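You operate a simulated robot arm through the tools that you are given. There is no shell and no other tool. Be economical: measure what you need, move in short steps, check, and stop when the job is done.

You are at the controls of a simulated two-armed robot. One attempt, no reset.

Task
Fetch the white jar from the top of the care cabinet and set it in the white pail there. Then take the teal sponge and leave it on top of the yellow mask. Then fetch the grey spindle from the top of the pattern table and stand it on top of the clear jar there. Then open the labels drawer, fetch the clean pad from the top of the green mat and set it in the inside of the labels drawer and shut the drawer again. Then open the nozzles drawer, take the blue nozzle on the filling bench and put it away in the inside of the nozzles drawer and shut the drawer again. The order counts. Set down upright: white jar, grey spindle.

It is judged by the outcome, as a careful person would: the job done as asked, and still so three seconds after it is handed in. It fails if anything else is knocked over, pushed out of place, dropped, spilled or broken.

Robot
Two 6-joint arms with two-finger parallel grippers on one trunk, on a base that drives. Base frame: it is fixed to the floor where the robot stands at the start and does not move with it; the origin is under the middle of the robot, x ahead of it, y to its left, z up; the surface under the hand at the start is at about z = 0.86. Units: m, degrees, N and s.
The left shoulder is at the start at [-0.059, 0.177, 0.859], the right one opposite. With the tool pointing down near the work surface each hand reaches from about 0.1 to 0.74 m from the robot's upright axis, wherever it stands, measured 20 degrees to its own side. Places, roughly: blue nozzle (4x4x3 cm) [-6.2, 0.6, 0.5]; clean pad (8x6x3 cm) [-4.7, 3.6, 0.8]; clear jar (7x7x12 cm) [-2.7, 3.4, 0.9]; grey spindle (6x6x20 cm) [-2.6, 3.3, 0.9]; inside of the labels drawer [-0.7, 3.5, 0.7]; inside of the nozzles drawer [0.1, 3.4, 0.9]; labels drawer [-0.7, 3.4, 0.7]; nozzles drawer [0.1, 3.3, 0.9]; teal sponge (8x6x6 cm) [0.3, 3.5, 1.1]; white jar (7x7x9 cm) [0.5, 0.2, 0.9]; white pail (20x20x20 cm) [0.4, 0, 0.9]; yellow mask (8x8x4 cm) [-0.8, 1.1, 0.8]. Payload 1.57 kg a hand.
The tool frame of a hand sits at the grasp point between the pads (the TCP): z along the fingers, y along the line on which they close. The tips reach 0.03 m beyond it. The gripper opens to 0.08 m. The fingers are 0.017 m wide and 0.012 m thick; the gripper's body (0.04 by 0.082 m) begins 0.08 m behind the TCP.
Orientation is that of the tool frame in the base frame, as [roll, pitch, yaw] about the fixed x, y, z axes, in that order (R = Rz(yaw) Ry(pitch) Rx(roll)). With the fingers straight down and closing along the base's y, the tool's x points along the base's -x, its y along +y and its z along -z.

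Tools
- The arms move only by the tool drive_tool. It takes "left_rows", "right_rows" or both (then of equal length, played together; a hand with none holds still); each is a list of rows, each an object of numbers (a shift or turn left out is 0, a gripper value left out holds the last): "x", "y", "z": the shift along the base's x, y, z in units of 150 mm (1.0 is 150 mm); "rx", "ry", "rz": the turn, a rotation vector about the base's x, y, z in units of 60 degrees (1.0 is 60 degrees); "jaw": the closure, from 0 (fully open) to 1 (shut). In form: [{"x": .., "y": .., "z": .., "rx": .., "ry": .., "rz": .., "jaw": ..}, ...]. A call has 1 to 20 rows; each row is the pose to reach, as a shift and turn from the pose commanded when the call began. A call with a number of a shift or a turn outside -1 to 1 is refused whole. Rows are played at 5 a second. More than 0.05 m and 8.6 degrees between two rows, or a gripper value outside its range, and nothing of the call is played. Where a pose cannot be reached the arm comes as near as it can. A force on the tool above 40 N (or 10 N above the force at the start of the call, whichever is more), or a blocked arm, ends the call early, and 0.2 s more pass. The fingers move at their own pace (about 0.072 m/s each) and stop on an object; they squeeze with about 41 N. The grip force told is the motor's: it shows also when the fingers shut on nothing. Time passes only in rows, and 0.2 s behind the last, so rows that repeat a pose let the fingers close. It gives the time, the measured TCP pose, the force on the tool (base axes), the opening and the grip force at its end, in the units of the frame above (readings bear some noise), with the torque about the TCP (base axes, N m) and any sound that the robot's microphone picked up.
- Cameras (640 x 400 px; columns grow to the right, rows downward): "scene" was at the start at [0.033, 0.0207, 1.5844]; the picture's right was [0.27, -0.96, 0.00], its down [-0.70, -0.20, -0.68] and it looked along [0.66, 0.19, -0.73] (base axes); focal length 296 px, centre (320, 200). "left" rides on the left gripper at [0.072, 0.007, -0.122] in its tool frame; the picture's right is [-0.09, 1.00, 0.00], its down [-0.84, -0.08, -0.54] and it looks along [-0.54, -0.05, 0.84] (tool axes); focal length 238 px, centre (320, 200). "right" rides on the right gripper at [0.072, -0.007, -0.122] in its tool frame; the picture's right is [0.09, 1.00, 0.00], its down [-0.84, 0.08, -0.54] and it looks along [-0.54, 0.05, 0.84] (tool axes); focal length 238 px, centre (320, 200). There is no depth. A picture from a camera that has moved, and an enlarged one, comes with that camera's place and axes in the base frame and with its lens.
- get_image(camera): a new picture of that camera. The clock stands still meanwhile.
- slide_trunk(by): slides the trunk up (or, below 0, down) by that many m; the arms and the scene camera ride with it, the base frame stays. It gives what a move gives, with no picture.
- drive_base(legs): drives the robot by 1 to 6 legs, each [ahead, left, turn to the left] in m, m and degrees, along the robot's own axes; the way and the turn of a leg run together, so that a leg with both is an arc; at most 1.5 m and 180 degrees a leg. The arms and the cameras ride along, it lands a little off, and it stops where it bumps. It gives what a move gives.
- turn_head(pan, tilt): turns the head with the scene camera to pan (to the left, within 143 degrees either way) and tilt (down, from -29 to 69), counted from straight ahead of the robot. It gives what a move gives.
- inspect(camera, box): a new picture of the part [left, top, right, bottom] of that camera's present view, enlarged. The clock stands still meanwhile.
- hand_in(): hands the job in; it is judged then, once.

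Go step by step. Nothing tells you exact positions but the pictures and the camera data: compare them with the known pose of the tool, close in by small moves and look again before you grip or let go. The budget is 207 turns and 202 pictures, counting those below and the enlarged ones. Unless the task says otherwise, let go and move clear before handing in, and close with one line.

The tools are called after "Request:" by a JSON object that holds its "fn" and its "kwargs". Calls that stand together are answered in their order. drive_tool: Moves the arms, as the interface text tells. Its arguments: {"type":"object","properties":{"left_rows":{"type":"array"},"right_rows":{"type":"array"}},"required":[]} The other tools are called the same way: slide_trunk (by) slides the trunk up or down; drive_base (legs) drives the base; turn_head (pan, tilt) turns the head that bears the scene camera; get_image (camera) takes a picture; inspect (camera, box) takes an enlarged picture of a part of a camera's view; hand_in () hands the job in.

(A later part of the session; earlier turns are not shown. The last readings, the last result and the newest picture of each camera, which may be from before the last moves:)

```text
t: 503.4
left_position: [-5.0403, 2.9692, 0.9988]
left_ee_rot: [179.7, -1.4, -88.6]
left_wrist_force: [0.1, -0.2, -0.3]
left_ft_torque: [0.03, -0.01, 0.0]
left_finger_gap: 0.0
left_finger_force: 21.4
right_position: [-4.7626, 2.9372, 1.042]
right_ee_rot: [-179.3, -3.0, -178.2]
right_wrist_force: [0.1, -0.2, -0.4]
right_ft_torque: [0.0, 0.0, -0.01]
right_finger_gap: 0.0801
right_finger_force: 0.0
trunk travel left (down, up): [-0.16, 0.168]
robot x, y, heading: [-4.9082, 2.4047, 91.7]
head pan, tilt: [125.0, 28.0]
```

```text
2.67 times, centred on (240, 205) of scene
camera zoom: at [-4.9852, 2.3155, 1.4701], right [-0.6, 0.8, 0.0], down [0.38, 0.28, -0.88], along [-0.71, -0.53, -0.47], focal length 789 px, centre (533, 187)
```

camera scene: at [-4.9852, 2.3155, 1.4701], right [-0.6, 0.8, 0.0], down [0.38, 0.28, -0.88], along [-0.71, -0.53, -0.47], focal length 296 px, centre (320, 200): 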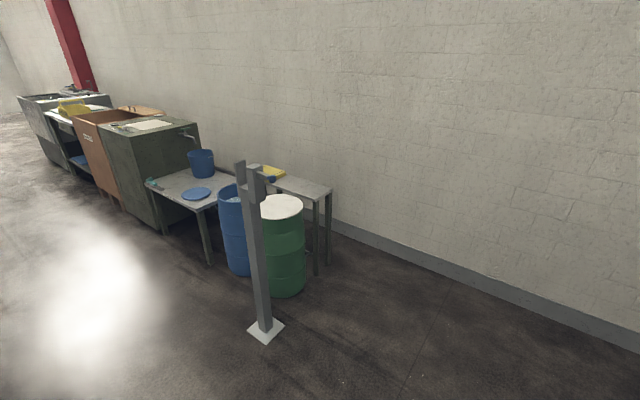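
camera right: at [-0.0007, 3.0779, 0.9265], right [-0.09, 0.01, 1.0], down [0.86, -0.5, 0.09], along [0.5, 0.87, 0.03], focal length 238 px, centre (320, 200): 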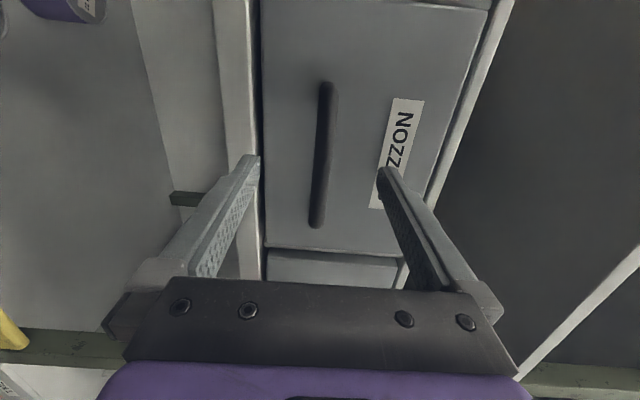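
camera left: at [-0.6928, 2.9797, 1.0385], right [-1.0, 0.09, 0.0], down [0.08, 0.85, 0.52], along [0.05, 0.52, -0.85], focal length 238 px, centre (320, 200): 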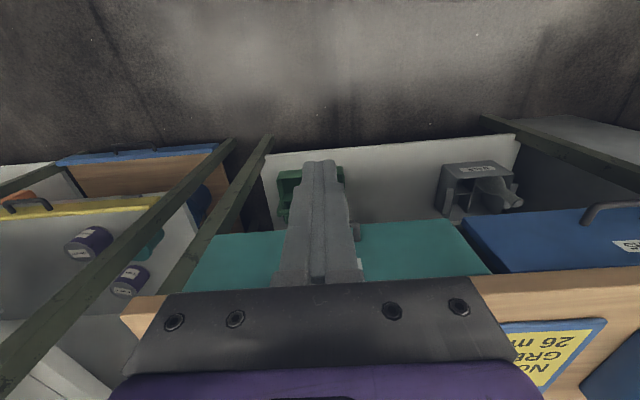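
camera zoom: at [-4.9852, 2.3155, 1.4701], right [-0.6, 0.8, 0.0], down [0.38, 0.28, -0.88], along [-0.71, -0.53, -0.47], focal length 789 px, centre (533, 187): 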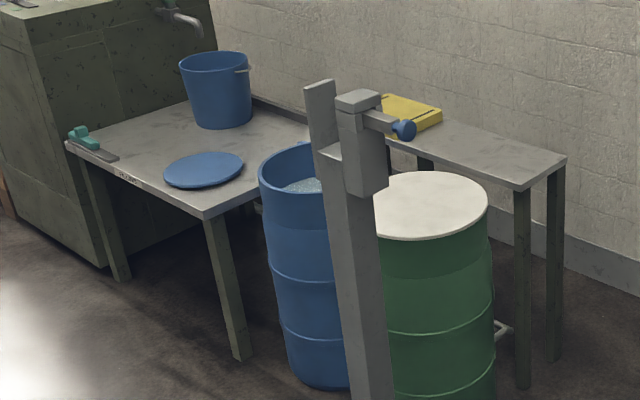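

The low filling bench has its front edge at x≈-5.85, and the nozzle should be near (-6.2, 0.6) behind the drum. I'll turn to face west and slide south, keeping clear of the posts.

Request:
{"fn": "drive_base", "kwargs": {"legs": [[0, 0, 88.3], [0.05, 0, 0], [0, 1.3, 0], [0, 0.55, 0]]}}

Request:
{"fn": "turn_head", "kwargs": {"pan": -10, "tilt": 35}}

Request:
{"fn": "get_image", "kwargs": {"camera": "scene"}}

```text
t: 524.1
left_position: [-5.4916, 0.4511, 0.9996]
left_ee_rot: [179.8, -1.6, 0.4]
left_wrist_force: [0.3, -0.7, -0.1]
left_ft_torque: [0.0, 0.03, -0.01]
left_finger_gap: 0.0
left_finger_force: 21.2
right_position: [-5.4552, 0.7281, 1.0426]
right_ee_rot: [-179.3, -3.0, -89.3]
right_wrist_force: [-0.4, 0.2, 0.9]
right_ft_torque: [0.01, -0.03, 0.01]
right_finger_gap: 0.08
right_finger_force: 0.0
trunk travel left (down, up): [-0.16, 0.168]
robot x, y, heading: [-4.9265, 0.5677, -179.6]
head pan, tilt: [125.0, 28.0]
```

```text
t: 526.3
left_position: [-5.4925, 0.451, 0.9992]
left_ee_rot: [179.7, -1.5, 0.4]
left_wrist_force: [1.6, -0.7, 0.0]
left_ft_torque: [0.02, 0.05, 0.0]
left_finger_gap: 0.0002
left_finger_force: 21.1
right_position: [-5.4543, 0.7275, 1.0438]
right_ee_rot: [-179.3, -3.0, -89.3]
right_wrist_force: [0.0, -0.8, 0.4]
right_ft_torque: [0.03, 0.03, -0.02]
right_finger_gap: 0.0802
right_finger_force: 0.0
trunk travel left (down, up): [-0.16, 0.168]
robot x, y, heading: [-4.9263, 0.5682, -179.6]
head pan, tilt: [-10.0, 35.0]
```

```text
30 pictures are left
camera scene: at [-4.9797, 0.5827, 1.4592], right [0.16, 0.99, 0.0], down [0.57, -0.09, -0.82], along [-0.81, 0.14, -0.57], focal length 296 px, centre (320, 200)
```

scene: 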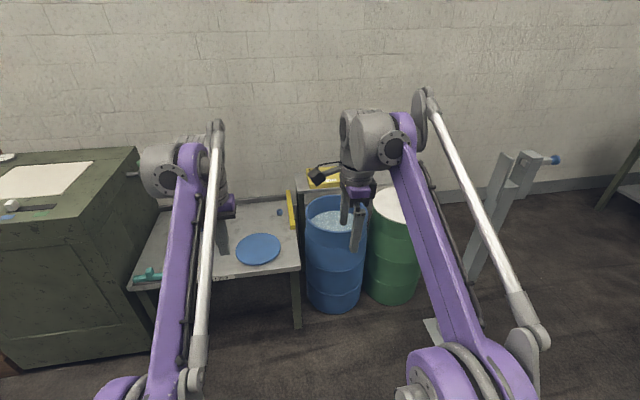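

I see a small blue piece on the bench at about (-6.27, 0.59), next to a yellow bar on the bench's right edge. Zoom to confirm.

Request:
{"fn": "inspect", "kwargs": {"camera": "scene", "box": [240, 180, 320, 240]}}

```text
6.67 times, centred on (280, 210) of scene
camera zoom: at [-4.9797, 0.5827, 1.4592], right [0.16, 0.99, 0.0], down [0.57, -0.09, -0.82], along [-0.81, 0.14, -0.57], focal length 1973 px, centre (587, 133)
```

zoom: 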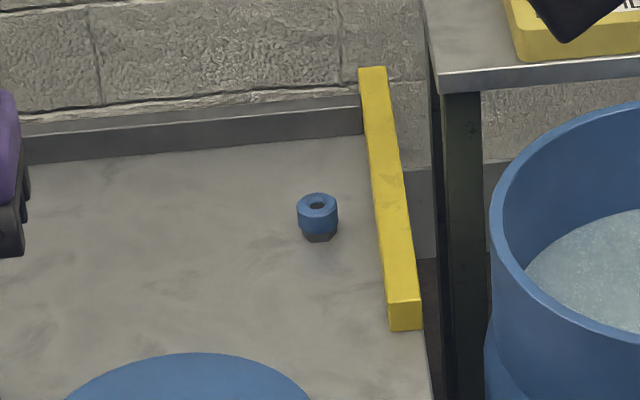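

That's the blue nozzle, 3.4 cm from the yellow bar, so I'll open the jaws only partly. Raise the right hand, lower the trunk, and drive up to the bench.

Request:
{"fn": "drive_tool", "kwargs": {"right_rows": [{"z": 0.2, "jaw": 0}, {"z": 0.4}, {"z": 0.6}, {"z": 0.8}, {"z": 1.0}], "left_rows": [{"z": 0.0, "jaw": 0.35}, {"z": 0.1, "jaw": 0.35}, {"z": 0.2}, {"z": 0.3}, {"z": 0.3}]}}

Request:
{"fn": "slide_trunk", "kwargs": {"by": -0.15}}

Request:
{"fn": "drive_base", "kwargs": {"legs": [[0.6, 0, -0.4]]}}

Request:
{"fn": "get_image", "kwargs": {"camera": "left"}}

```text
t: 527.5
left_position: [-5.4708, 0.448, 1.0298]
left_ee_rot: [179.9, -1.4, 0.3]
left_wrist_force: [0.8, -0.1, 0.0]
left_ft_torque: [0.02, 0.0, 0.0]
left_finger_gap: 0.052
left_finger_force: 0.1
left hand out of reach, approached as far as the arm can: row 2, 3, 4, 5
right_position: [-5.3939, 0.7281, 1.1248]
right_ee_rot: [-179.4, -3.0, -89.3]
right_wrist_force: [-0.2, -0.6, -1.0]
right_ft_torque: [0.02, 0.02, 0.02]
right_finger_gap: 0.0798
right_finger_force: 0.1
right hand out of reach, approached as far as the arm can: row 1, 2, 3, 4, 5
trunk travel left (down, up): [-0.16, 0.168]
robot x, y, heading: [-4.9229, 0.5709, -179.3]
head pan, tilt: [-10.0, 35.0]
```

```text
t: 529.2
left_position: [-5.4712, 0.4494, 0.8801]
left_ee_rot: [179.6, -1.5, 0.5]
left_wrist_force: [-0.2, 0.0, -0.5]
left_ft_torque: [0.0, -0.01, 0.01]
left_finger_gap: 0.0521
left_finger_force: 0.0
right_position: [-5.395, 0.7294, 0.9746]
right_ee_rot: [-179.3, -3.0, -89.4]
right_wrist_force: [0.2, 0.3, 0.4]
right_ft_torque: [0.0, 0.03, -0.02]
right_finger_gap: 0.0802
right_finger_force: 0.0
trunk travel left (down, up): [-0.01, 0.318]
robot x, y, heading: [-4.9274, 0.5694, -179.5]
head pan, tilt: [-10.0, 35.0]
```

```text
t: 532.7
left_position: [-6.0859, 0.442, 0.8799]
left_ee_rot: [179.7, -1.5, 0.5]
left_wrist_force: [-1.4, 0.7, -0.7]
left_ft_torque: [0.01, -0.02, 0.02]
left_finger_gap: 0.0518
left_finger_force: 0.1
right_position: [-6.0101, 0.7222, 0.9743]
right_ee_rot: [-179.3, -3.0, -89.2]
right_wrist_force: [-0.4, -0.1, 0.0]
right_ft_torque: [0.02, -0.05, 0.01]
right_finger_gap: 0.0802
right_finger_force: 0.0
trunk travel left (down, up): [-0.01, 0.318]
robot x, y, heading: [-5.539, 0.562, -179.4]
head pan, tilt: [-10.0, 35.0]
```

```text
28 pictures are left
camera left: at [-6.0176, 0.4376, 1.0036], right [-0.08, -1.0, 0.0], down [-0.85, 0.07, 0.52], along [-0.52, 0.04, -0.85], focal length 238 px, centre (320, 200)
```

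left: 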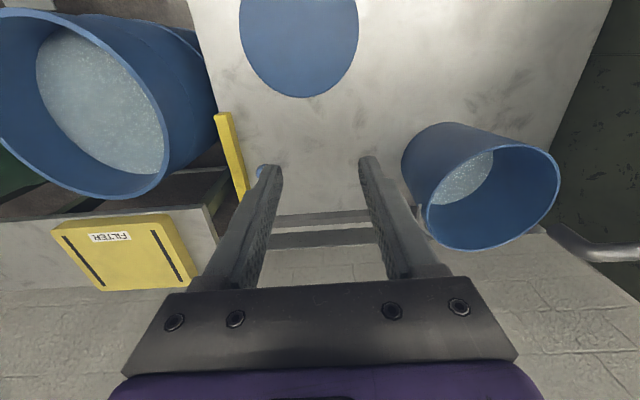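

Nozzle at about (-6.24, 0.587). Move over it and lower to z≈0.68.

Request:
{"fn": "drive_tool", "kwargs": {"left_rows": [{"x": -0.2, "y": 0.2}, {"x": -0.4, "y": 0.4}, {"x": -0.6, "y": 0.6, "z": -0.1}, {"x": -0.8, "y": 0.8, "z": -0.2}, {"x": -1.0, "y": 0.97, "z": -0.35}, {"x": -1.0, "y": 0.97, "z": -0.6}, {"x": -1.0, "y": 0.97, "z": -0.85}, {"x": -1.0, "y": 0.97, "z": -1.0}, {"x": -1.0, "y": 0.97, "z": -1.0}]}}

Request:
{"fn": "get_image", "kwargs": {"camera": "left"}}

```text
t: 534.7
left_position: [-6.1659, 0.5698, 0.7176]
left_ee_rot: [179.8, -1.5, 0.5]
left_wrist_force: [-0.5, -0.2, 0.2]
left_ft_torque: [-0.02, 0.0, 0.02]
left_finger_gap: 0.0518
left_finger_force: 0.1
left hand out of reach, approached as far as the arm can: row 1, 2, 3, 4, 5, 6, 7, 8, 9
right_position: [-6.0102, 0.7222, 0.9744]
right_ee_rot: [-179.3, -3.0, -89.2]
right_wrist_force: [-0.1, 0.1, 0.2]
right_ft_torque: [-0.01, 0.0, 0.01]
right_finger_gap: 0.0799
right_finger_force: 0.0
trunk travel left (down, up): [-0.01, 0.318]
robot x, y, heading: [-5.5401, 0.561, -179.5]
head pan, tilt: [-10.0, 35.0]
```

```text
27 pictures are left
camera left: at [-6.0975, 0.564, 0.8421], right [-0.08, -1.0, 0.0], down [-0.85, 0.07, 0.52], along [-0.52, 0.04, -0.85], focal length 238 px, centre (320, 200)
```

left: 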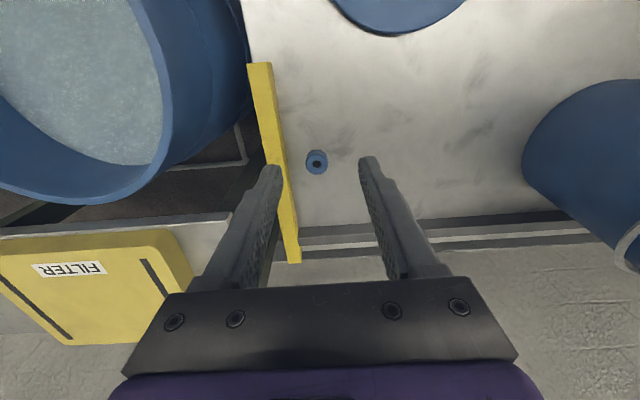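

Reach grows lower down; continue descending while moving in to (-6.234, 0.580).

Request:
{"fn": "drive_tool", "kwargs": {"left_rows": [{"x": -0.1, "y": 0.05, "z": -0.15}, {"x": -0.25, "y": 0.07, "z": -0.3}, {"x": -0.4, "y": 0.07, "z": -0.5}, {"x": -0.46, "y": 0.07, "z": -0.7}, {"x": -0.46, "y": 0.07, "z": -0.85}, {"x": -0.46, "y": 0.07, "z": -0.85}]}}

Request:
{"fn": "get_image", "kwargs": {"camera": "left"}}

```text
t: 536.1
left_position: [-6.202, 0.5724, 0.589]
left_ee_rot: [179.7, -1.5, 0.4]
left_wrist_force: [1.0, 0.5, 0.4]
left_ft_torque: [0.04, -0.04, 0.0]
left_finger_gap: 0.0521
left_finger_force: 0.1
left hand out of reach, approached as far as the arm can: row 1, 2, 3, 4, 5, 6
right_position: [-6.0098, 0.722, 0.9753]
right_ee_rot: [-179.3, -2.9, -89.3]
right_wrist_force: [-0.2, -0.8, 0.1]
right_ft_torque: [0.05, 0.0, 0.01]
right_finger_gap: 0.08
right_finger_force: 0.1
trunk travel left (down, up): [-0.01, 0.318]
robot x, y, heading: [-5.5433, 0.5639, -179.4]
head pan, tilt: [-10.0, 35.0]
```

```text
26 pictures are left
camera left: at [-6.1328, 0.5673, 0.7129], right [-0.08, -1.0, 0.0], down [-0.85, 0.07, 0.52], along [-0.52, 0.04, -0.85], focal length 238 px, centre (320, 200)
```

left: 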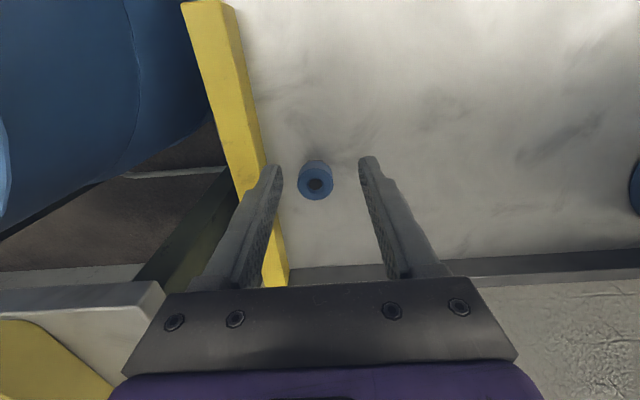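

2 cm short still; nudge the base ahead 2.2 cm, then final descent toward the nozzle.

Request:
{"fn": "drive_base", "kwargs": {"legs": [[0.024, 0, 0]]}}

Request:
{"fn": "drive_tool", "kwargs": {"left_rows": [{"x": -0.05, "y": 0.03, "z": -0.1}, {"x": -0.08, "y": 0.05, "z": -0.2}, {"x": -0.08, "y": 0.05, "z": -0.3}, {"x": -0.08, "y": 0.05, "z": -0.4}, {"x": -0.08, "y": 0.05, "z": -0.4}]}}

Request:
{"fn": "get_image", "kwargs": {"camera": "left"}}

```text
t: 536.9
left_position: [-6.227, 0.5721, 0.5891]
left_ee_rot: [179.7, -1.5, 0.4]
left_wrist_force: [-0.1, 0.3, 0.7]
left_ft_torque: [0.03, -0.01, -0.02]
left_finger_gap: 0.0519
left_finger_force: 0.0
right_position: [-6.0348, 0.7229, 0.9749]
right_ee_rot: [-179.3, -2.9, -89.2]
right_wrist_force: [0.0, 0.6, 0.1]
right_ft_torque: [0.03, -0.01, 0.03]
right_finger_gap: 0.08
right_finger_force: 0.1
trunk travel left (down, up): [-0.01, 0.318]
robot x, y, heading: [-5.5658, 0.5613, -179.3]
head pan, tilt: [-10.0, 35.0]
```

```text
t: 538.1
left_position: [-6.2315, 0.5764, 0.5366]
left_ee_rot: [179.8, -1.5, 0.5]
left_wrist_force: [0.4, -1.0, 0.8]
left_ft_torque: [0.05, 0.01, -0.01]
left_finger_gap: 0.0522
left_finger_force: 0.1
left hand out of reach, approached as far as the arm can: row 1, 2, 3, 4, 5
right_position: [-6.0342, 0.7224, 0.975]
right_ee_rot: [-179.3, -3.0, -89.2]
right_wrist_force: [-0.1, -0.2, -0.2]
right_ft_torque: [-0.04, 0.0, 0.01]
right_finger_gap: 0.0802
right_finger_force: 0.2
trunk travel left (down, up): [-0.01, 0.318]
robot x, y, heading: [-5.5661, 0.5599, -179.4]
head pan, tilt: [-10.0, 35.0]
```

```text
25 pictures are left
camera left: at [-6.1623, 0.572, 0.6612], right [-0.08, -1.0, 0.0], down [-0.85, 0.07, 0.52], along [-0.52, 0.04, -0.85], focal length 238 px, centre (320, 200)
```

left: 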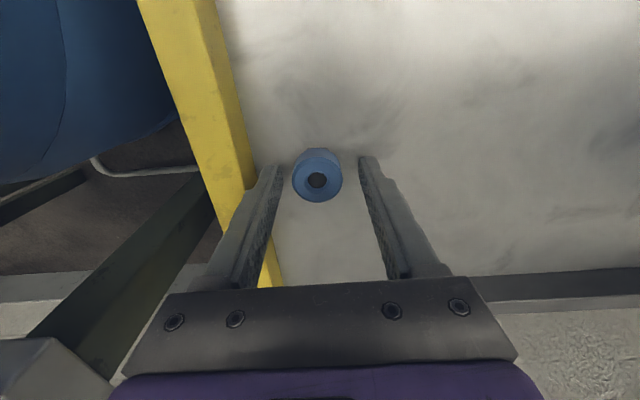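

Centred on the nozzle with about 1 cm clearance to the yellow bar. Lower 2 cm and close.

Request:
{"fn": "drive_tool", "kwargs": {"left_rows": [{"x": -0.01, "z": -0.05}, {"x": -0.02, "z": -0.1}, {"x": -0.02, "z": -0.12}, {"x": -0.02, "z": -0.12, "jaw": 0.6}, {"x": -0.02, "z": -0.12, "jaw": 1}, {"x": -0.02, "z": -0.12, "jaw": 1}, {"x": -0.02, "z": -0.12, "jaw": 1}, {"x": -0.02, "z": -0.06, "jaw": 1}, {"x": -0.02, "z": 0.04, "jaw": 1}, {"x": -0.0, "z": 0.2, "jaw": 1}, {"x": 0.0, "z": 0.35, "jaw": 1}]}}

Request:
{"fn": "get_image", "kwargs": {"camera": "left"}}

```text
t: 538.7
left_position: [-6.2308, 0.5772, 0.5309]
left_ee_rot: [179.9, -1.3, 0.5]
left_wrist_force: [7.2, -1.0, 18.8]
left_ft_torque: [0.51, -0.1, -0.03]
left_finger_gap: 0.0514
left_finger_force: 0.1
right_position: [-6.0332, 0.7214, 0.9757]
right_ee_rot: [-179.4, -3.0, -89.2]
right_wrist_force: [0.7, -1.1, -0.2]
right_ft_torque: [0.02, -0.02, 0.02]
right_finger_gap: 0.0802
right_finger_force: 0.0
trunk travel left (down, up): [-0.01, 0.318]
robot x, y, heading: [-5.5645, 0.5665, -179.5]
head pan, tilt: [-10.0, 35.0]
stopped in row 3 (left hand): the force on the tool passed its limit at 51 N (the readings are from after the stop); the commanded pose is now the measured one
```

```text
24 pictures are left
camera left: at [-6.1625, 0.5719, 0.6541], right [-0.08, -1.0, 0.0], down [-0.85, 0.07, 0.52], along [-0.52, 0.04, -0.85], focal length 238 px, centre (320, 200)
```

left: 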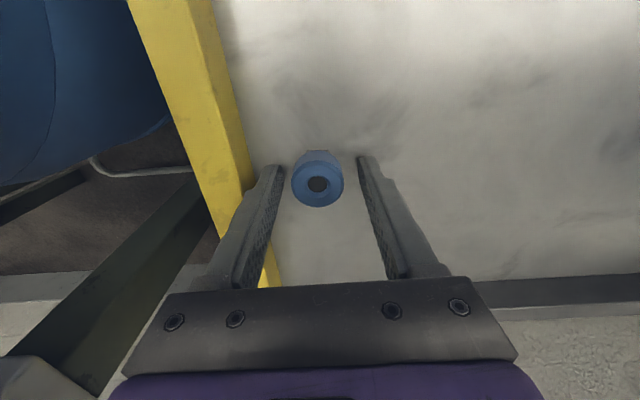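

The finger beside the yellow bar seems to touch it. I'll rise, turn the hand 90° so the fingers close along the bar instead, and try again.

Request:
{"fn": "drive_tool", "kwargs": {"left_rows": [{"z": 0.1}, {"z": 0.25}, {"z": 0.3, "rz": 0.13}, {"z": 0.3, "rz": 0.26}, {"z": 0.3, "rz": 0.39}, {"z": 0.3, "rz": 0.52}, {"z": 0.3, "rz": 0.65}, {"z": 0.3, "rz": 0.78}, {"z": 0.3, "rz": 0.91}]}}

Request:
{"fn": "drive_tool", "kwargs": {"left_rows": [{"rz": 0.13}, {"rz": 0.26}, {"rz": 0.39}, {"rz": 0.52}, {"rz": 0.58}, {"rz": 0.58}]}}

Request:
{"fn": "get_image", "kwargs": {"camera": "left"}}

```text
t: 540.7
left_position: [-6.2294, 0.5771, 0.5724]
left_ee_rot: [179.9, -1.2, 55.3]
left_wrist_force: [-0.5, -0.9, -0.6]
left_ft_torque: [0.0, 0.02, 0.03]
left_finger_gap: 0.052
left_finger_force: 0.0
left hand out of reach, approached as far as the arm can: row 1, 2, 3, 4, 5, 6, 7
right_position: [-6.0351, 0.7231, 0.9747]
right_ee_rot: [-179.3, -3.1, -89.2]
right_wrist_force: [-1.1, 0.7, 0.5]
right_ft_torque: [-0.01, 0.04, -0.02]
right_finger_gap: 0.0804
right_finger_force: 0.1
trunk travel left (down, up): [-0.01, 0.318]
robot x, y, heading: [-5.5643, 0.565, -179.3]
head pan, tilt: [-10.0, 35.0]
```

```text
t: 542.1
left_position: [-6.233, 0.5772, 0.5745]
left_ee_rot: [179.9, -1.1, 90.0]
left_wrist_force: [-0.1, 0.5, 0.4]
left_ft_torque: [-0.03, 0.0, -0.02]
left_finger_gap: 0.052
left_finger_force: 0.1
right_position: [-6.0345, 0.7223, 0.9742]
right_ee_rot: [-179.3, -3.0, -89.2]
right_wrist_force: [0.6, 0.0, 0.0]
right_ft_torque: [-0.03, -0.01, 0.0]
right_finger_gap: 0.0801
right_finger_force: 0.1
trunk travel left (down, up): [-0.01, 0.318]
robot x, y, heading: [-5.5604, 0.5592, -179.5]
head pan, tilt: [-10.0, 35.0]
```

```text
23 pictures are left
camera left: at [-6.2269, 0.647, 0.6965], right [1.0, -0.09, 0.0], down [-0.08, -0.85, 0.52], along [-0.05, -0.52, -0.85], focal length 238 px, centre (320, 200)
```

left: 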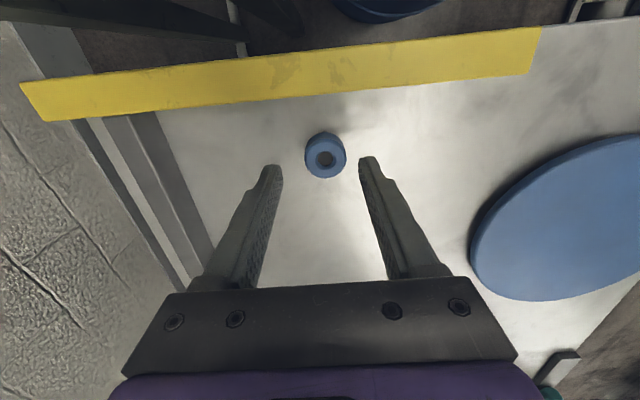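

Nozzle is centred again at (-6.229, 0.576) with fingers clear of the bar. Lower gently.

Request:
{"fn": "drive_tool", "kwargs": {"left_rows": [{"x": 0.02, "z": -0.1}, {"x": 0.025, "z": -0.2}, {"x": 0.025, "z": -0.28}, {"x": 0.025, "z": -0.33}, {"x": 0.025, "z": -0.37}, {"x": 0.025, "z": -0.37}]}}

Request:
{"fn": "get_image", "kwargs": {"camera": "left"}}

```text
t: 543.1
left_position: [-6.2295, 0.5754, 0.5305]
left_ee_rot: [-180.0, -1.2, 90.0]
left_wrist_force: [3.6, -0.7, 19.4]
left_ft_torque: [-0.17, 0.41, 0.04]
left_finger_gap: 0.0489
left_finger_force: 0.0
right_position: [-6.0339, 0.7217, 0.9751]
right_ee_rot: [-179.5, -3.0, -89.2]
right_wrist_force: [0.0, 0.4, -0.1]
right_ft_torque: [0.0, -0.02, 0.0]
right_finger_gap: 0.0803
right_finger_force: 0.1
trunk travel left (down, up): [-0.01, 0.318]
robot x, y, heading: [-5.5693, 0.5623, -179.5]
head pan, tilt: [-10.0, 35.0]
stopped in row 5 (left hand): the force on the tool passed its limit at 53 N (the readings are from after the stop); the commanded pose is now the measured one
```

```text
22 pictures are left
camera left: at [-6.2218, 0.6462, 0.654], right [1.0, -0.09, 0.0], down [-0.08, -0.85, 0.52], along [-0.05, -0.52, -0.85], focal length 238 px, centre (320, 200)
```

left: 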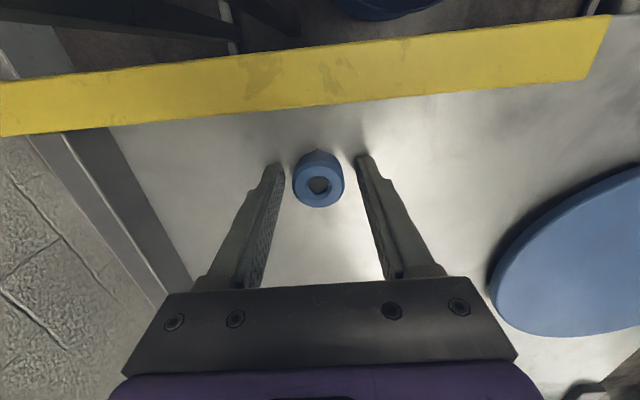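

Same height again, so that is simply the bench surface (z≈0.50). Rise 2 mm, close, and lift.

Request:
{"fn": "drive_tool", "kwargs": {"left_rows": [{"z": 0.015}, {"z": 0.015, "jaw": 0.6}, {"z": 0.015, "jaw": 1}, {"z": 0.015, "jaw": 1}, {"z": 0.015, "jaw": 1}, {"z": 0.06, "jaw": 1}, {"z": 0.15, "jaw": 1}, {"z": 0.3, "jaw": 1}, {"z": 0.45, "jaw": 1}]}}

Request:
{"fn": "get_image", "kwargs": {"camera": "left"}}

```text
t: 545.1
left_position: [-6.2288, 0.5791, 0.5956]
left_ee_rot: [179.9, -1.1, 89.8]
left_wrist_force: [0.2, 0.0, -0.4]
left_ft_torque: [-0.01, 0.01, -0.03]
left_finger_gap: 0.0293
left_finger_force: 38.4
right_position: [-6.0358, 0.7218, 0.9759]
right_ee_rot: [-179.3, -3.0, -89.3]
right_wrist_force: [0.0, 0.6, -0.9]
right_ft_torque: [-0.01, -0.03, -0.03]
right_finger_gap: 0.0797
right_finger_force: 0.0
trunk travel left (down, up): [-0.01, 0.318]
robot x, y, heading: [-5.5668, 0.5649, -179.1]
head pan, tilt: [-10.0, 35.0]
```

```text
21 pictures are left
camera left: at [-6.2216, 0.648, 0.7198], right [1.0, -0.09, 0.0], down [-0.08, -0.85, 0.52], along [-0.05, -0.52, -0.85], focal length 238 px, centre (320, 200)
```

left: 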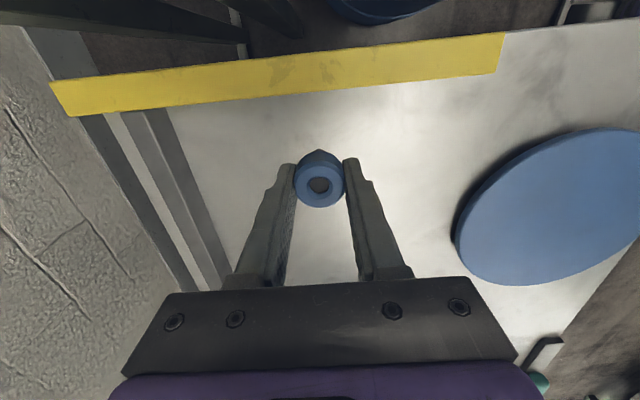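

Nozzle is held. Raise the trunk, back out, turn north, and carry it back toward the shelf.

Request:
{"fn": "slide_trunk", "kwargs": {"by": 0.3}}

Request:
{"fn": "drive_base", "kwargs": {"legs": [[-0.64, 0, 0], [0, 0, -90]]}}

Request:
{"fn": "drive_tool", "kwargs": {"left_rows": [{"z": 0.15}, {"z": 0.3}, {"z": 0.45}, {"z": 0.6}, {"z": 0.75}, {"z": 0.9}, {"z": 1.0}]}}

Request:
{"fn": "drive_base", "kwargs": {"legs": [[1.4, 0, 0], [0.42, 0, 0]]}}

```text
t: 548.1
left_position: [-6.2291, 0.5766, 0.8959]
left_ee_rot: [179.9, -1.1, 89.9]
left_wrist_force: [0.2, 0.9, -0.5]
left_ft_torque: [-0.01, 0.01, 0.02]
left_finger_gap: 0.0293
left_finger_force: 39.1
right_position: [-6.0345, 0.7227, 1.274]
right_ee_rot: [-179.2, -3.0, -89.2]
right_wrist_force: [0.2, -0.3, -0.8]
right_ft_torque: [0.0, -0.04, -0.03]
right_finger_gap: 0.0801
right_finger_force: 0.1
trunk travel left (down, up): [-0.31, 0.018]
robot x, y, heading: [-5.5667, 0.5638, -179.3]
head pan, tilt: [-10.0, 35.0]
```

```text
t: 555.5
left_position: [-4.9182, 1.2347, 0.8956]
left_ee_rot: [179.9, -1.2, 0.1]
left_wrist_force: [0.5, -0.1, 0.3]
left_ft_torque: [0.01, 0.03, 0.02]
left_finger_gap: 0.0291
left_finger_force: 38.7
right_position: [-4.7731, 1.0403, 1.2752]
right_ee_rot: [-179.4, -3.0, -179.1]
right_wrist_force: [0.3, -0.4, -0.6]
right_ft_torque: [0.0, -0.02, -0.01]
right_finger_gap: 0.0801
right_finger_force: 0.1
trunk travel left (down, up): [-0.31, 0.018]
robot x, y, heading: [-4.9341, 0.5706, 90.8]
head pan, tilt: [-10.0, 35.0]
```

```text
t: 557.1
left_position: [-4.9202, 1.2255, 1.0427]
left_ee_rot: [-179.9, -1.2, 0.0]
left_wrist_force: [-0.1, 0.2, -0.3]
left_ft_torque: [0.02, 0.0, 0.02]
left_finger_gap: 0.0289
left_finger_force: 38.9
left hand out of reach, approached as far as the arm can: row 6, 7
right_position: [-4.7727, 1.0397, 1.2747]
right_ee_rot: [-179.4, -3.0, -179.1]
right_wrist_force: [-0.1, -0.2, -0.4]
right_ft_torque: [0.01, -0.04, -0.01]
right_finger_gap: 0.0802
right_finger_force: 0.3
trunk travel left (down, up): [-0.31, 0.018]
robot x, y, heading: [-4.9339, 0.5696, 90.9]
head pan, tilt: [-10.0, 35.0]
```

```text
t: 566.2
left_position: [-4.9279, 3.0359, 1.0412]
left_ee_rot: [179.9, -1.2, -0.1]
left_wrist_force: [-0.4, -0.1, 0.6]
left_ft_torque: [0.02, 0.01, 0.01]
left_finger_gap: 0.0293
left_finger_force: 39.1
right_position: [-4.7799, 2.8488, 1.2759]
right_ee_rot: [-179.2, -3.0, -179.4]
right_wrist_force: [-0.5, 0.0, -0.7]
right_ft_torque: [0.02, -0.05, 0.02]
right_finger_gap: 0.08
right_finger_force: 0.1
trunk travel left (down, up): [-0.31, 0.018]
robot x, y, heading: [-4.939, 2.3764, 90.3]
head pan, tilt: [-10.0, 35.0]
```

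Request:
{"fn": "drive_base", "kwargs": {"legs": [[0, -1.4, 0], [0, -1.4, 0], [0, -1.4, 0]]}}

```text
t: 602.8
left_position: [-0.7133, 3.0554, 1.0416]
left_ee_rot: [179.9, -1.3, -1.3]
left_wrist_force: [0.1, 0.2, -0.9]
left_ft_torque: [-0.02, 0.01, -0.01]
left_finger_gap: 0.029
left_finger_force: 39.1
right_position: [-0.5678, 2.8669, 1.275]
right_ee_rot: [-179.3, -3.0, 179.6]
right_wrist_force: [0.7, 0.4, 0.8]
right_ft_torque: [-0.01, 0.01, -0.01]
right_finger_gap: 0.0801
right_finger_force: 0.0
trunk travel left (down, up): [-0.31, 0.018]
robot x, y, heading: [-0.7392, 2.3966, 89.5]
head pan, tilt: [-10.0, 35.0]
```

Request:
{"fn": "drive_base", "kwargs": {"legs": [[-0.1, 0, 0], [0, -0.78, 0.5]]}}

Request:
{"fn": "turn_head", "kwargs": {"pan": 0, "tilt": 40}}

Request:
{"fn": "get_image", "kwargs": {"camera": "scene"}}

Request:
{"fn": "get_image", "kwargs": {"camera": "left"}}

```text
t: 610.7
left_position: [0.0375, 2.9536, 1.0417]
left_ee_rot: [179.9, -1.1, -0.2]
left_wrist_force: [0.3, 0.9, -0.4]
left_ft_torque: [0.01, 0.01, -0.01]
left_finger_gap: 0.0288
left_finger_force: 38.8
right_position: [0.1852, 2.7689, 1.2754]
right_ee_rot: [-179.2, -2.9, -179.3]
right_wrist_force: [0.6, -0.9, -0.4]
right_ft_torque: [0.02, 0.0, -0.01]
right_finger_gap: 0.0799
right_finger_force: 0.0
trunk travel left (down, up): [-0.31, 0.018]
robot x, y, heading: [0.0257, 2.302, 90.3]
head pan, tilt: [-10.0, 35.0]
```

```text
t: 611.4
left_position: [0.0383, 2.9545, 1.0425]
left_ee_rot: [180.0, -1.3, -0.1]
left_wrist_force: [0.2, -0.9, -0.4]
left_ft_torque: [0.02, 0.03, 0.03]
left_finger_gap: 0.0294
left_finger_force: 39.0
right_position: [0.186, 2.7685, 1.2739]
right_ee_rot: [-179.3, -3.0, -179.5]
right_wrist_force: [-0.7, -0.4, 0.1]
right_ft_torque: [-0.01, 0.03, -0.04]
right_finger_gap: 0.08
right_finger_force: 0.1
trunk travel left (down, up): [-0.31, 0.018]
robot x, y, heading: [0.0285, 2.2984, 90.1]
head pan, tilt: [0.0, 40.0]
```

```text
20 pictures are left
camera scene: at [0.0235, 2.3408, 1.6053], right [1.0, 0.01, 0.0], down [0.0, -0.64, -0.77], along [-0.01, 0.77, -0.64], focal length 296 px, centre (320, 200)
```

scene: 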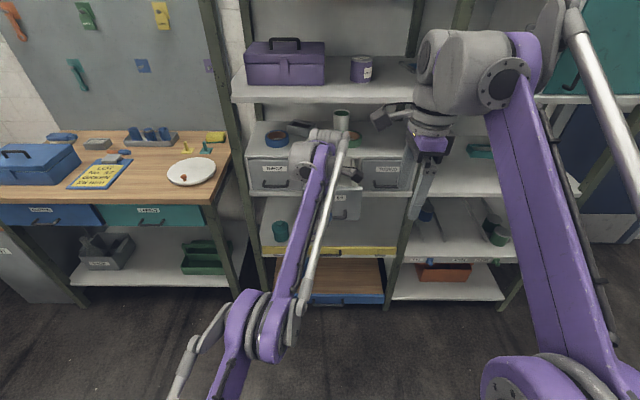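

```text
19 pictures are left
camera left: at [0.1071, 2.9476, 1.1657], right [-0.1, -1.0, 0.0], down [-0.85, 0.08, 0.52], along [-0.52, 0.05, -0.85], focal length 238 px, centre (320, 200)
```

left: 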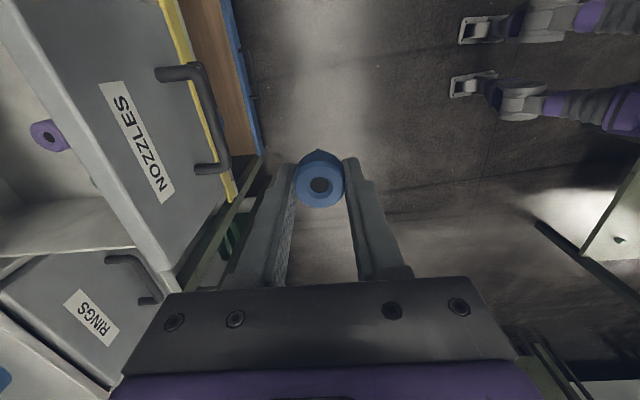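

I see a purple nozzle inside at about (0.064, 3.235), with free space in front of it. I need more height to clear the drawer front: raise trunk and hand.

Request:
{"fn": "slide_trunk", "kwargs": {"by": 0.016}}

Request:
{"fn": "drive_tool", "kwargs": {"left_rows": [{"z": 0.15, "y": -0.1}, {"z": 0.3, "y": -0.2}, {"z": 0.45, "y": -0.3}, {"z": 0.6, "y": -0.4}, {"z": 0.6, "y": -0.4}]}}

```text
t: 612.0
left_position: [0.0375, 2.9547, 1.0574]
left_ee_rot: [179.9, -1.2, -0.3]
left_wrist_force: [0.2, -0.6, -1.1]
left_ft_torque: [0.03, 0.02, -0.01]
left_finger_gap: 0.0291
left_finger_force: 39.0
right_position: [0.1859, 2.7717, 1.2906]
right_ee_rot: [-179.4, -2.9, -179.4]
right_wrist_force: [0.1, -0.6, 0.6]
right_ft_torque: [-0.01, 0.02, 0.01]
right_finger_gap: 0.0799
right_finger_force: 0.0
trunk travel left (down, up): [-0.326, 0.002]
robot x, y, heading: [0.0291, 2.3031, 90.4]
head pan, tilt: [0.0, 40.0]
```

```text
t: 613.2
left_position: [0.0368, 2.8951, 1.1472]
left_ee_rot: [179.9, -1.2, -0.3]
left_wrist_force: [-0.5, 0.5, 0.4]
left_ft_torque: [0.02, 0.0, 0.0]
left_finger_gap: 0.0292
left_finger_force: 39.2
right_position: [0.1862, 2.7688, 1.2906]
right_ee_rot: [-179.3, -3.0, -179.4]
right_wrist_force: [-0.7, -0.2, -0.5]
right_ft_torque: [-0.01, -0.01, -0.01]
right_finger_gap: 0.0799
right_finger_force: 0.1
trunk travel left (down, up): [-0.326, 0.002]
robot x, y, heading: [0.0263, 2.2988, 90.4]
head pan, tilt: [0.0, 40.0]
```

Now well above. Drive ahead 0.26 m so the nozzle is over the drawer, and look.

Request:
{"fn": "drive_base", "kwargs": {"legs": [[0.26, 0, 0]]}}

Request:
{"fn": "get_image", "kwargs": {"camera": "left"}}

```text
t: 615.1
left_position: [0.0326, 3.1571, 1.1471]
left_ee_rot: [179.9, -1.1, -0.2]
left_wrist_force: [0.8, 0.5, -0.1]
left_ft_torque: [0.02, 0.03, 0.02]
left_finger_gap: 0.029
left_finger_force: 39.2
right_position: [0.1815, 3.0314, 1.2914]
right_ee_rot: [-179.3, -3.0, -179.3]
right_wrist_force: [-0.3, -0.1, -0.3]
right_ft_torque: [-0.01, 0.0, 0.01]
right_finger_gap: 0.0801
right_finger_force: 0.1
trunk travel left (down, up): [-0.326, 0.002]
robot x, y, heading: [0.022, 2.5661, 90.7]
head pan, tilt: [0.0, 40.0]
```

```text
18 pictures are left
camera left: at [0.1022, 3.1504, 1.2708], right [-0.09, -1.0, 0.0], down [-0.85, 0.08, 0.52], along [-0.52, 0.05, -0.85], focal length 238 px, centre (320, 200)
```

left: 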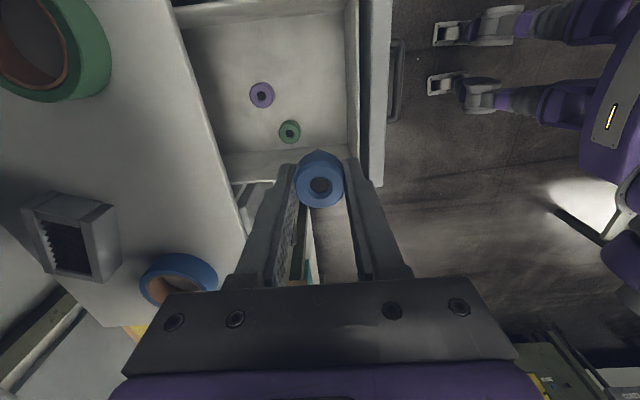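

Inside are purple (0.062, 3.235) and green (0.009, 3.204) nozzles. Free spot: about (0.095, 3.168). Move there and lower.

Request:
{"fn": "drive_tool", "kwargs": {"left_rows": [{"x": 0.1, "y": 0.03}, {"x": 0.25, "y": 0.06}, {"x": 0.4, "y": 0.07}, {"x": 0.415, "y": 0.073, "z": -0.15}, {"x": 0.415, "y": 0.073, "z": -0.3}, {"x": 0.415, "y": 0.073, "z": -0.45}, {"x": 0.415, "y": 0.073, "z": -0.6}, {"x": 0.415, "y": 0.073, "z": -0.6}]}}

Request:
{"fn": "get_image", "kwargs": {"camera": "left"}}

```text
t: 616.9
left_position: [0.0959, 3.1686, 1.0562]
left_ee_rot: [179.9, -1.2, -0.1]
left_wrist_force: [-0.5, -0.5, -0.1]
left_ft_torque: [-0.05, 0.02, 0.01]
left_finger_gap: 0.0288
left_finger_force: 38.8
right_position: [0.1827, 3.0311, 1.2898]
right_ee_rot: [-179.4, -3.0, -179.2]
right_wrist_force: [-0.3, 0.6, 0.1]
right_ft_torque: [0.01, -0.01, -0.02]
right_finger_gap: 0.08
right_finger_force: 0.1
trunk travel left (down, up): [-0.326, 0.002]
robot x, y, heading: [0.0244, 2.5611, 90.3]
head pan, tilt: [0.0, 40.0]
```

```text
17 pictures are left
camera left: at [0.1648, 3.1629, 1.1815], right [-0.09, -1.0, 0.0], down [-0.85, 0.08, 0.52], along [-0.52, 0.05, -0.85], focal length 238 px, centre (320, 200)
```

left: 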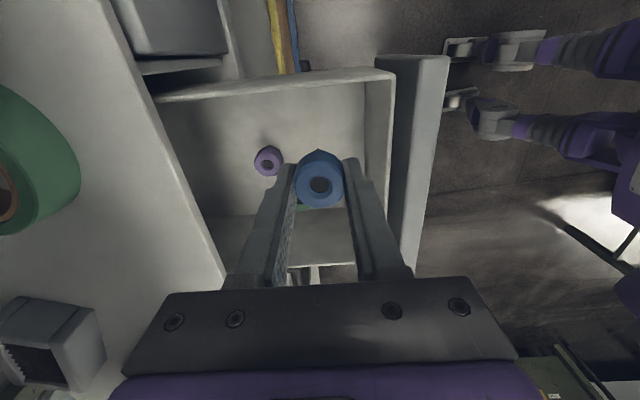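

Clear on all sides. Lower into the drawer until it touches.

Request:
{"fn": "drive_tool", "kwargs": {"left_rows": [{"z": -0.12}, {"z": -0.24}, {"z": -0.36}, {"z": -0.48}, {"z": -0.6}, {"z": -0.68}, {"z": -0.74}, {"z": -0.78}, {"z": -0.82}, {"z": -0.82}]}}

Request:
{"fn": "get_image", "kwargs": {"camera": "left"}}

```text
t: 619.1
left_position: [0.1168, 3.223, 0.9645]
left_ee_rot: [179.9, -1.1, 0.0]
left_wrist_force: [-0.6, -0.5, -0.9]
left_ft_torque: [0.01, 0.01, -0.01]
left_finger_gap: 0.0291
left_finger_force: 38.1
left hand out of reach, approached as far as the arm can: row 1, 2, 3, 4, 5, 6, 7, 8, 9, 10
right_position: [0.1824, 3.0312, 1.2915]
right_ee_rot: [-179.3, -3.0, -179.2]
right_wrist_force: [0.3, 0.7, -1.3]
right_ft_torque: [-0.04, -0.01, -0.01]
right_finger_gap: 0.0801
right_finger_force: 0.0
trunk travel left (down, up): [-0.326, 0.002]
robot x, y, heading: [0.021, 2.5609, 90.7]
head pan, tilt: [0.0, 40.0]
```

```text
16 pictures are left
camera left: at [0.1861, 3.2166, 1.0878], right [-0.09, -1.0, 0.0], down [-0.85, 0.08, 0.52], along [-0.52, 0.05, -0.85], focal length 238 px, centre (320, 200)
```

left: 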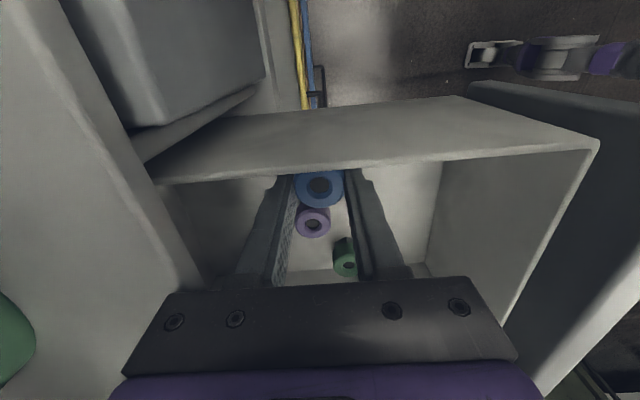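

Being too close made the hand drift forward to y 3.223 (no contact). I'll back the base 5.5 cm, which brings the hand back to the free spot.

Request:
{"fn": "drive_base", "kwargs": {"legs": [[-0.055, 0, 0]]}}

Request:
{"fn": "drive_tool", "kwargs": {"left_rows": [{"x": -0.05}, {"x": -0.1, "z": -0.05}, {"x": -0.13, "z": -0.1}, {"x": -0.13, "z": -0.15}, {"x": -0.13, "z": -0.2}, {"x": -0.13, "z": -0.24}, {"x": -0.13, "z": -0.24}]}}

Request:
{"fn": "get_image", "kwargs": {"camera": "left"}}

```text
t: 620.1
left_position: [0.1165, 3.1702, 0.9646]
left_ee_rot: [179.8, -1.2, -0.1]
left_wrist_force: [0.1, 0.0, -0.5]
left_ft_torque: [0.01, -0.02, -0.03]
left_finger_gap: 0.0293
left_finger_force: 39.4
right_position: [0.1806, 2.9802, 1.2909]
right_ee_rot: [-179.5, -3.0, -179.2]
right_wrist_force: [0.0, 0.0, 0.7]
right_ft_torque: [-0.02, -0.02, 0.0]
right_finger_gap: 0.08
right_finger_force: 0.0
trunk travel left (down, up): [-0.326, 0.002]
robot x, y, heading: [0.0253, 2.5096, 90.7]
head pan, tilt: [0.0, 40.0]
```

```text
t: 621.7
left_position: [0.1023, 3.1848, 0.9366]
left_ee_rot: [179.8, -1.1, 0.0]
left_wrist_force: [0.5, 0.0, 0.0]
left_ft_torque: [-0.02, -0.02, -0.02]
left_finger_gap: 0.0287
left_finger_force: 38.9
left hand out of reach, approached as far as the arm can: row 2, 3, 4, 5, 6, 7
right_position: [0.1813, 2.9775, 1.2919]
right_ee_rot: [-179.3, -2.9, -179.0]
right_wrist_force: [0.6, -0.2, 0.4]
right_ft_torque: [-0.01, 0.0, -0.02]
right_finger_gap: 0.08
right_finger_force: 0.1
trunk travel left (down, up): [-0.326, 0.002]
robot x, y, heading: [0.0245, 2.511, 90.4]
head pan, tilt: [0.0, 40.0]
```

```text
15 pictures are left
camera left: at [0.1715, 3.1793, 1.0602], right [-0.09, -1.0, 0.0], down [-0.85, 0.08, 0.53], along [-0.52, 0.05, -0.85], focal length 238 px, centre (320, 200)
```

left: 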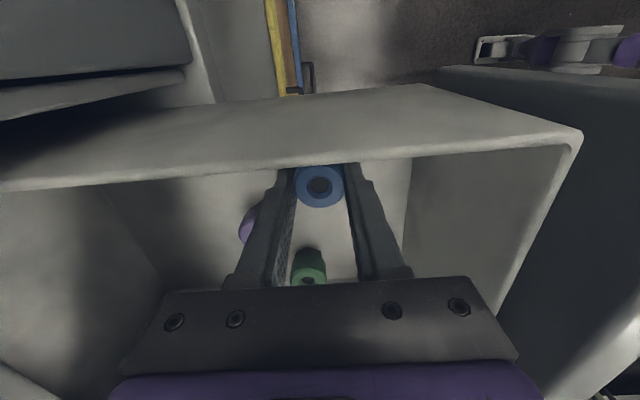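

Position is fine: the blue nozzle is beside, not touching, the others. Lower the last bit.

Request:
{"fn": "drive_tool", "kwargs": {"left_rows": [{"z": -0.03}, {"z": -0.06}, {"z": -0.09}, {"z": -0.12}, {"z": -0.15}, {"z": -0.15}]}}

```text
t: 622.8
left_position: [0.1046, 3.1892, 0.9234]
left_ee_rot: [179.9, -1.1, -0.1]
left_wrist_force: [-0.9, 0.7, 31.8]
left_ft_torque: [0.22, 0.26, 0.02]
left_finger_gap: 0.0292
left_finger_force: 38.9
left hand out of reach, approached as far as the arm can: row 2, 3, 4, 5
right_position: [0.1819, 2.977, 1.2933]
right_ee_rot: [-179.5, -2.9, -179.0]
right_wrist_force: [1.5, 0.3, -0.8]
right_ft_torque: [0.05, 0.02, 0.01]
right_finger_gap: 0.0804
right_finger_force: 0.1
trunk travel left (down, up): [-0.326, 0.002]
robot x, y, heading: [0.0241, 2.5091, 90.3]
head pan, tilt: [0.0, 40.0]
stopped in row 5 (left hand): the force on the tool passed its limit at 47 N (the readings are from after the stop); the commanded pose is now the measured one
```

On the floor. Ease, open partly, and rise straight up.

Request:
{"fn": "drive_tool", "kwargs": {"left_rows": [{"z": 0.012}, {"z": 0.012, "jaw": 0.55}, {"z": 0.012, "jaw": 0.48}, {"z": 0.012, "jaw": 0.48}, {"z": 0.08}, {"z": 0.2}, {"z": 0.35}, {"z": 0.5}, {"z": 0.65}, {"z": 0.8}, {"z": 0.9}]}}

Request:
{"fn": "get_image", "kwargs": {"camera": "left"}}

```text
t: 625.2
left_position: [0.0935, 3.1628, 1.0458]
left_ee_rot: [179.7, -1.1, 0.0]
left_wrist_force: [0.6, -0.9, -0.1]
left_ft_torque: [0.01, -0.01, -0.01]
left_finger_gap: 0.0417
left_finger_force: 0.0
left hand out of reach, approached as far as the arm can: row 7, 8, 9, 10, 11
right_position: [0.1821, 2.9788, 1.2918]
right_ee_rot: [-179.3, -3.1, -179.0]
right_wrist_force: [0.0, 0.3, 0.1]
right_ft_torque: [0.04, -0.03, 0.04]
right_finger_gap: 0.0799
right_finger_force: 0.1
trunk travel left (down, up): [-0.326, 0.002]
robot x, y, heading: [0.024, 2.5074, 90.6]
head pan, tilt: [0.0, 40.0]
```

```text
14 pictures are left
camera left: at [0.1643, 3.157, 1.1684], right [-0.09, -1.0, 0.0], down [-0.85, 0.08, 0.53], along [-0.52, 0.05, -0.85], focal length 238 px, centre (320, 200)
```

left: 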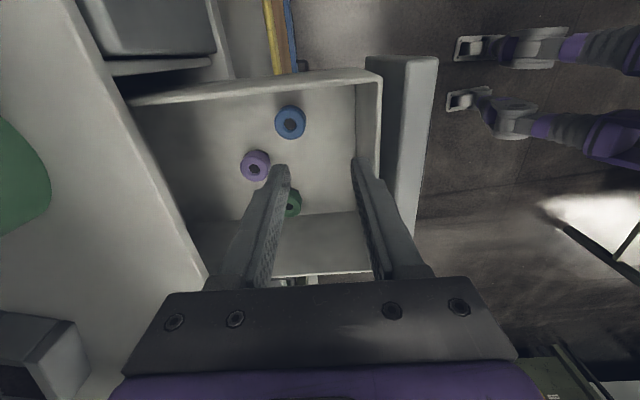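

The blue nozzle sits in the drawer. I need a bit more height before backing over the drawer front: nudge ahead 3.5 cm, rise, then back off.

Request:
{"fn": "drive_base", "kwargs": {"legs": [[0.035, 0, 0]]}}

Request:
{"fn": "drive_tool", "kwargs": {"left_rows": [{"z": 0.12}, {"z": 0.25}, {"z": 0.38}, {"z": 0.5, "y": -0.05}, {"z": 0.6, "y": -0.1}, {"z": 0.6, "y": -0.1}]}}

Request:
{"fn": "drive_base", "kwargs": {"legs": [[-0.3, 0, 0]]}}

```text
t: 626.0
left_position: [0.0948, 3.1937, 1.045]
left_ee_rot: [179.8, -1.1, 0.0]
left_wrist_force: [0.5, -1.2, 0.7]
left_ft_torque: [0.02, -0.02, 0.0]
left_finger_gap: 0.0417
left_finger_force: 0.1
right_position: [0.1818, 3.0089, 1.2915]
right_ee_rot: [-179.4, -3.0, -179.0]
right_wrist_force: [-0.4, 0.2, -0.5]
right_ft_torque: [0.03, 0.02, 0.03]
right_finger_gap: 0.0801
right_finger_force: 0.0
trunk travel left (down, up): [-0.326, 0.002]
robot x, y, heading: [0.0223, 2.5427, 90.5]
head pan, tilt: [0.0, 40.0]
```

```text
t: 627.4
left_position: [0.0868, 3.1653, 1.1209]
left_ee_rot: [179.7, -1.0, 0.0]
left_wrist_force: [0.3, -0.2, 0.2]
left_ft_torque: [0.01, 0.01, 0.04]
left_finger_gap: 0.0417
left_finger_force: 0.1
left hand out of reach, approached as far as the arm can: row 1, 2, 3, 4, 5, 6
right_position: [0.1819, 3.0115, 1.2921]
right_ee_rot: [-179.3, -3.0, -179.1]
right_wrist_force: [0.3, -0.6, 0.3]
right_ft_torque: [0.0, 0.02, -0.04]
right_finger_gap: 0.08
right_finger_force: 0.0
trunk travel left (down, up): [-0.326, 0.002]
robot x, y, heading: [0.0238, 2.5426, 90.4]
head pan, tilt: [0.0, 40.0]
```

```text
t: 629.5
left_position: [0.0889, 2.8656, 1.121]
left_ee_rot: [179.7, -1.1, 0.1]
left_wrist_force: [-0.4, -0.2, -0.3]
left_ft_torque: [-0.05, -0.03, -0.03]
left_finger_gap: 0.0415
left_finger_force: 0.0
right_position: [0.1838, 2.7114, 1.2913]
right_ee_rot: [-179.4, -3.0, -179.1]
right_wrist_force: [0.4, -0.1, 0.1]
right_ft_torque: [0.01, -0.04, -0.04]
right_finger_gap: 0.0798
right_finger_force: 0.1
trunk travel left (down, up): [-0.326, 0.002]
robot x, y, heading: [0.0285, 2.2403, 90.9]
head pan, tilt: [0.0, 40.0]
```

Now to shut it: turn the left hand back, close the fingers, pull it in, and position it in front of the handle bar.

Request:
{"fn": "drive_tool", "kwargs": {"left_rows": [{"rz": -0.13, "y": -0.15, "jaw": 1}, {"rz": -0.26, "y": -0.3, "jaw": 1}, {"rz": -0.39, "y": -0.45}, {"rz": -0.52, "y": -0.6}, {"rz": -0.65, "y": -0.75, "x": -0.1}, {"rz": -0.78, "y": -0.9, "x": -0.2}, {"rz": -0.91, "y": -1.0, "x": -0.2}]}}

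Request:
{"fn": "drive_tool", "kwargs": {"left_rows": [{"rz": -0.13}, {"rz": -0.26}, {"rz": -0.39}, {"rz": -0.52, "z": -0.2}, {"rz": -0.6, "z": -0.4}, {"rz": -0.6, "z": -0.6}, {"rz": -0.6, "z": -0.8}, {"rz": -0.6, "z": -1.0}, {"rz": -0.6, "z": -1.0}]}}

Request:
{"fn": "drive_base", "kwargs": {"legs": [[0.27, 0, 0]]}}

Request:
{"fn": "get_image", "kwargs": {"camera": "left"}}

```text
t: 631.1
left_position: [0.0864, 2.7776, 1.1059]
left_ee_rot: [179.6, -1.1, -54.7]
left_wrist_force: [0.0, 0.3, 0.8]
left_ft_torque: [-0.02, -0.01, -0.02]
left_finger_gap: 0.0
left_finger_force: 21.3
left hand out of reach, approached as far as the arm can: row 5, 6, 7
right_position: [0.1848, 2.7112, 1.2908]
right_ee_rot: [-179.2, -3.1, -179.1]
right_wrist_force: [-0.4, 0.1, 0.0]
right_ft_torque: [0.0, 0.05, -0.01]
right_finger_gap: 0.08
right_finger_force: 0.0
trunk travel left (down, up): [-0.326, 0.002]
robot x, y, heading: [0.0266, 2.2394, 90.5]
head pan, tilt: [0.0, 40.0]
```

```text
t: 633.1
left_position: [0.1131, 2.8466, 1.0411]
left_ee_rot: [179.7, -1.1, -90.7]
left_wrist_force: [0.4, -0.4, 0.5]
left_ft_torque: [0.0, 0.02, 0.0]
left_finger_gap: 0.0
left_finger_force: 21.3
left hand out of reach, approached as far as the arm can: row 4, 5, 6, 7, 8, 9
right_position: [0.1835, 2.7112, 1.2914]
right_ee_rot: [-179.3, -3.0, -179.1]
right_wrist_force: [0.6, 0.4, -0.7]
right_ft_torque: [0.04, 0.01, 0.0]
right_finger_gap: 0.08
right_finger_force: 0.0
trunk travel left (down, up): [-0.326, 0.002]
robot x, y, heading: [0.028, 2.2402, 90.8]
head pan, tilt: [0.0, 40.0]
```

```text
t: 635.0
left_position: [0.1076, 3.1119, 1.042]
left_ee_rot: [179.7, -1.1, -90.5]
left_wrist_force: [-0.5, 0.3, 0.0]
left_ft_torque: [0.01, 0.0, 0.0]
left_finger_gap: 0.0002
left_finger_force: 21.2
right_position: [0.1797, 2.9777, 1.29]
right_ee_rot: [-179.3, -3.0, -179.0]
right_wrist_force: [0.0, 0.3, -0.7]
right_ft_torque: [0.02, -0.02, 0.01]
right_finger_gap: 0.0799
right_finger_force: 0.0
trunk travel left (down, up): [-0.326, 0.002]
robot x, y, heading: [0.0244, 2.5104, 90.7]
head pan, tilt: [0.0, 40.0]
```

```text
13 pictures are left
camera left: at [0.1017, 3.0434, 1.1652], right [-0.99, 0.1, 0.0], down [0.09, 0.85, 0.52], along [0.05, 0.52, -0.85], focal length 238 px, centre (320, 200)
```

left: 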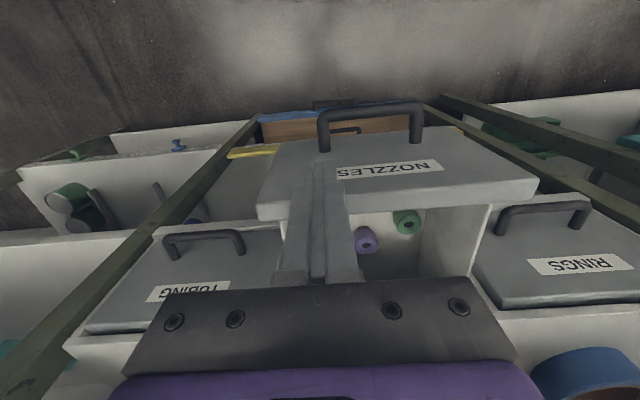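

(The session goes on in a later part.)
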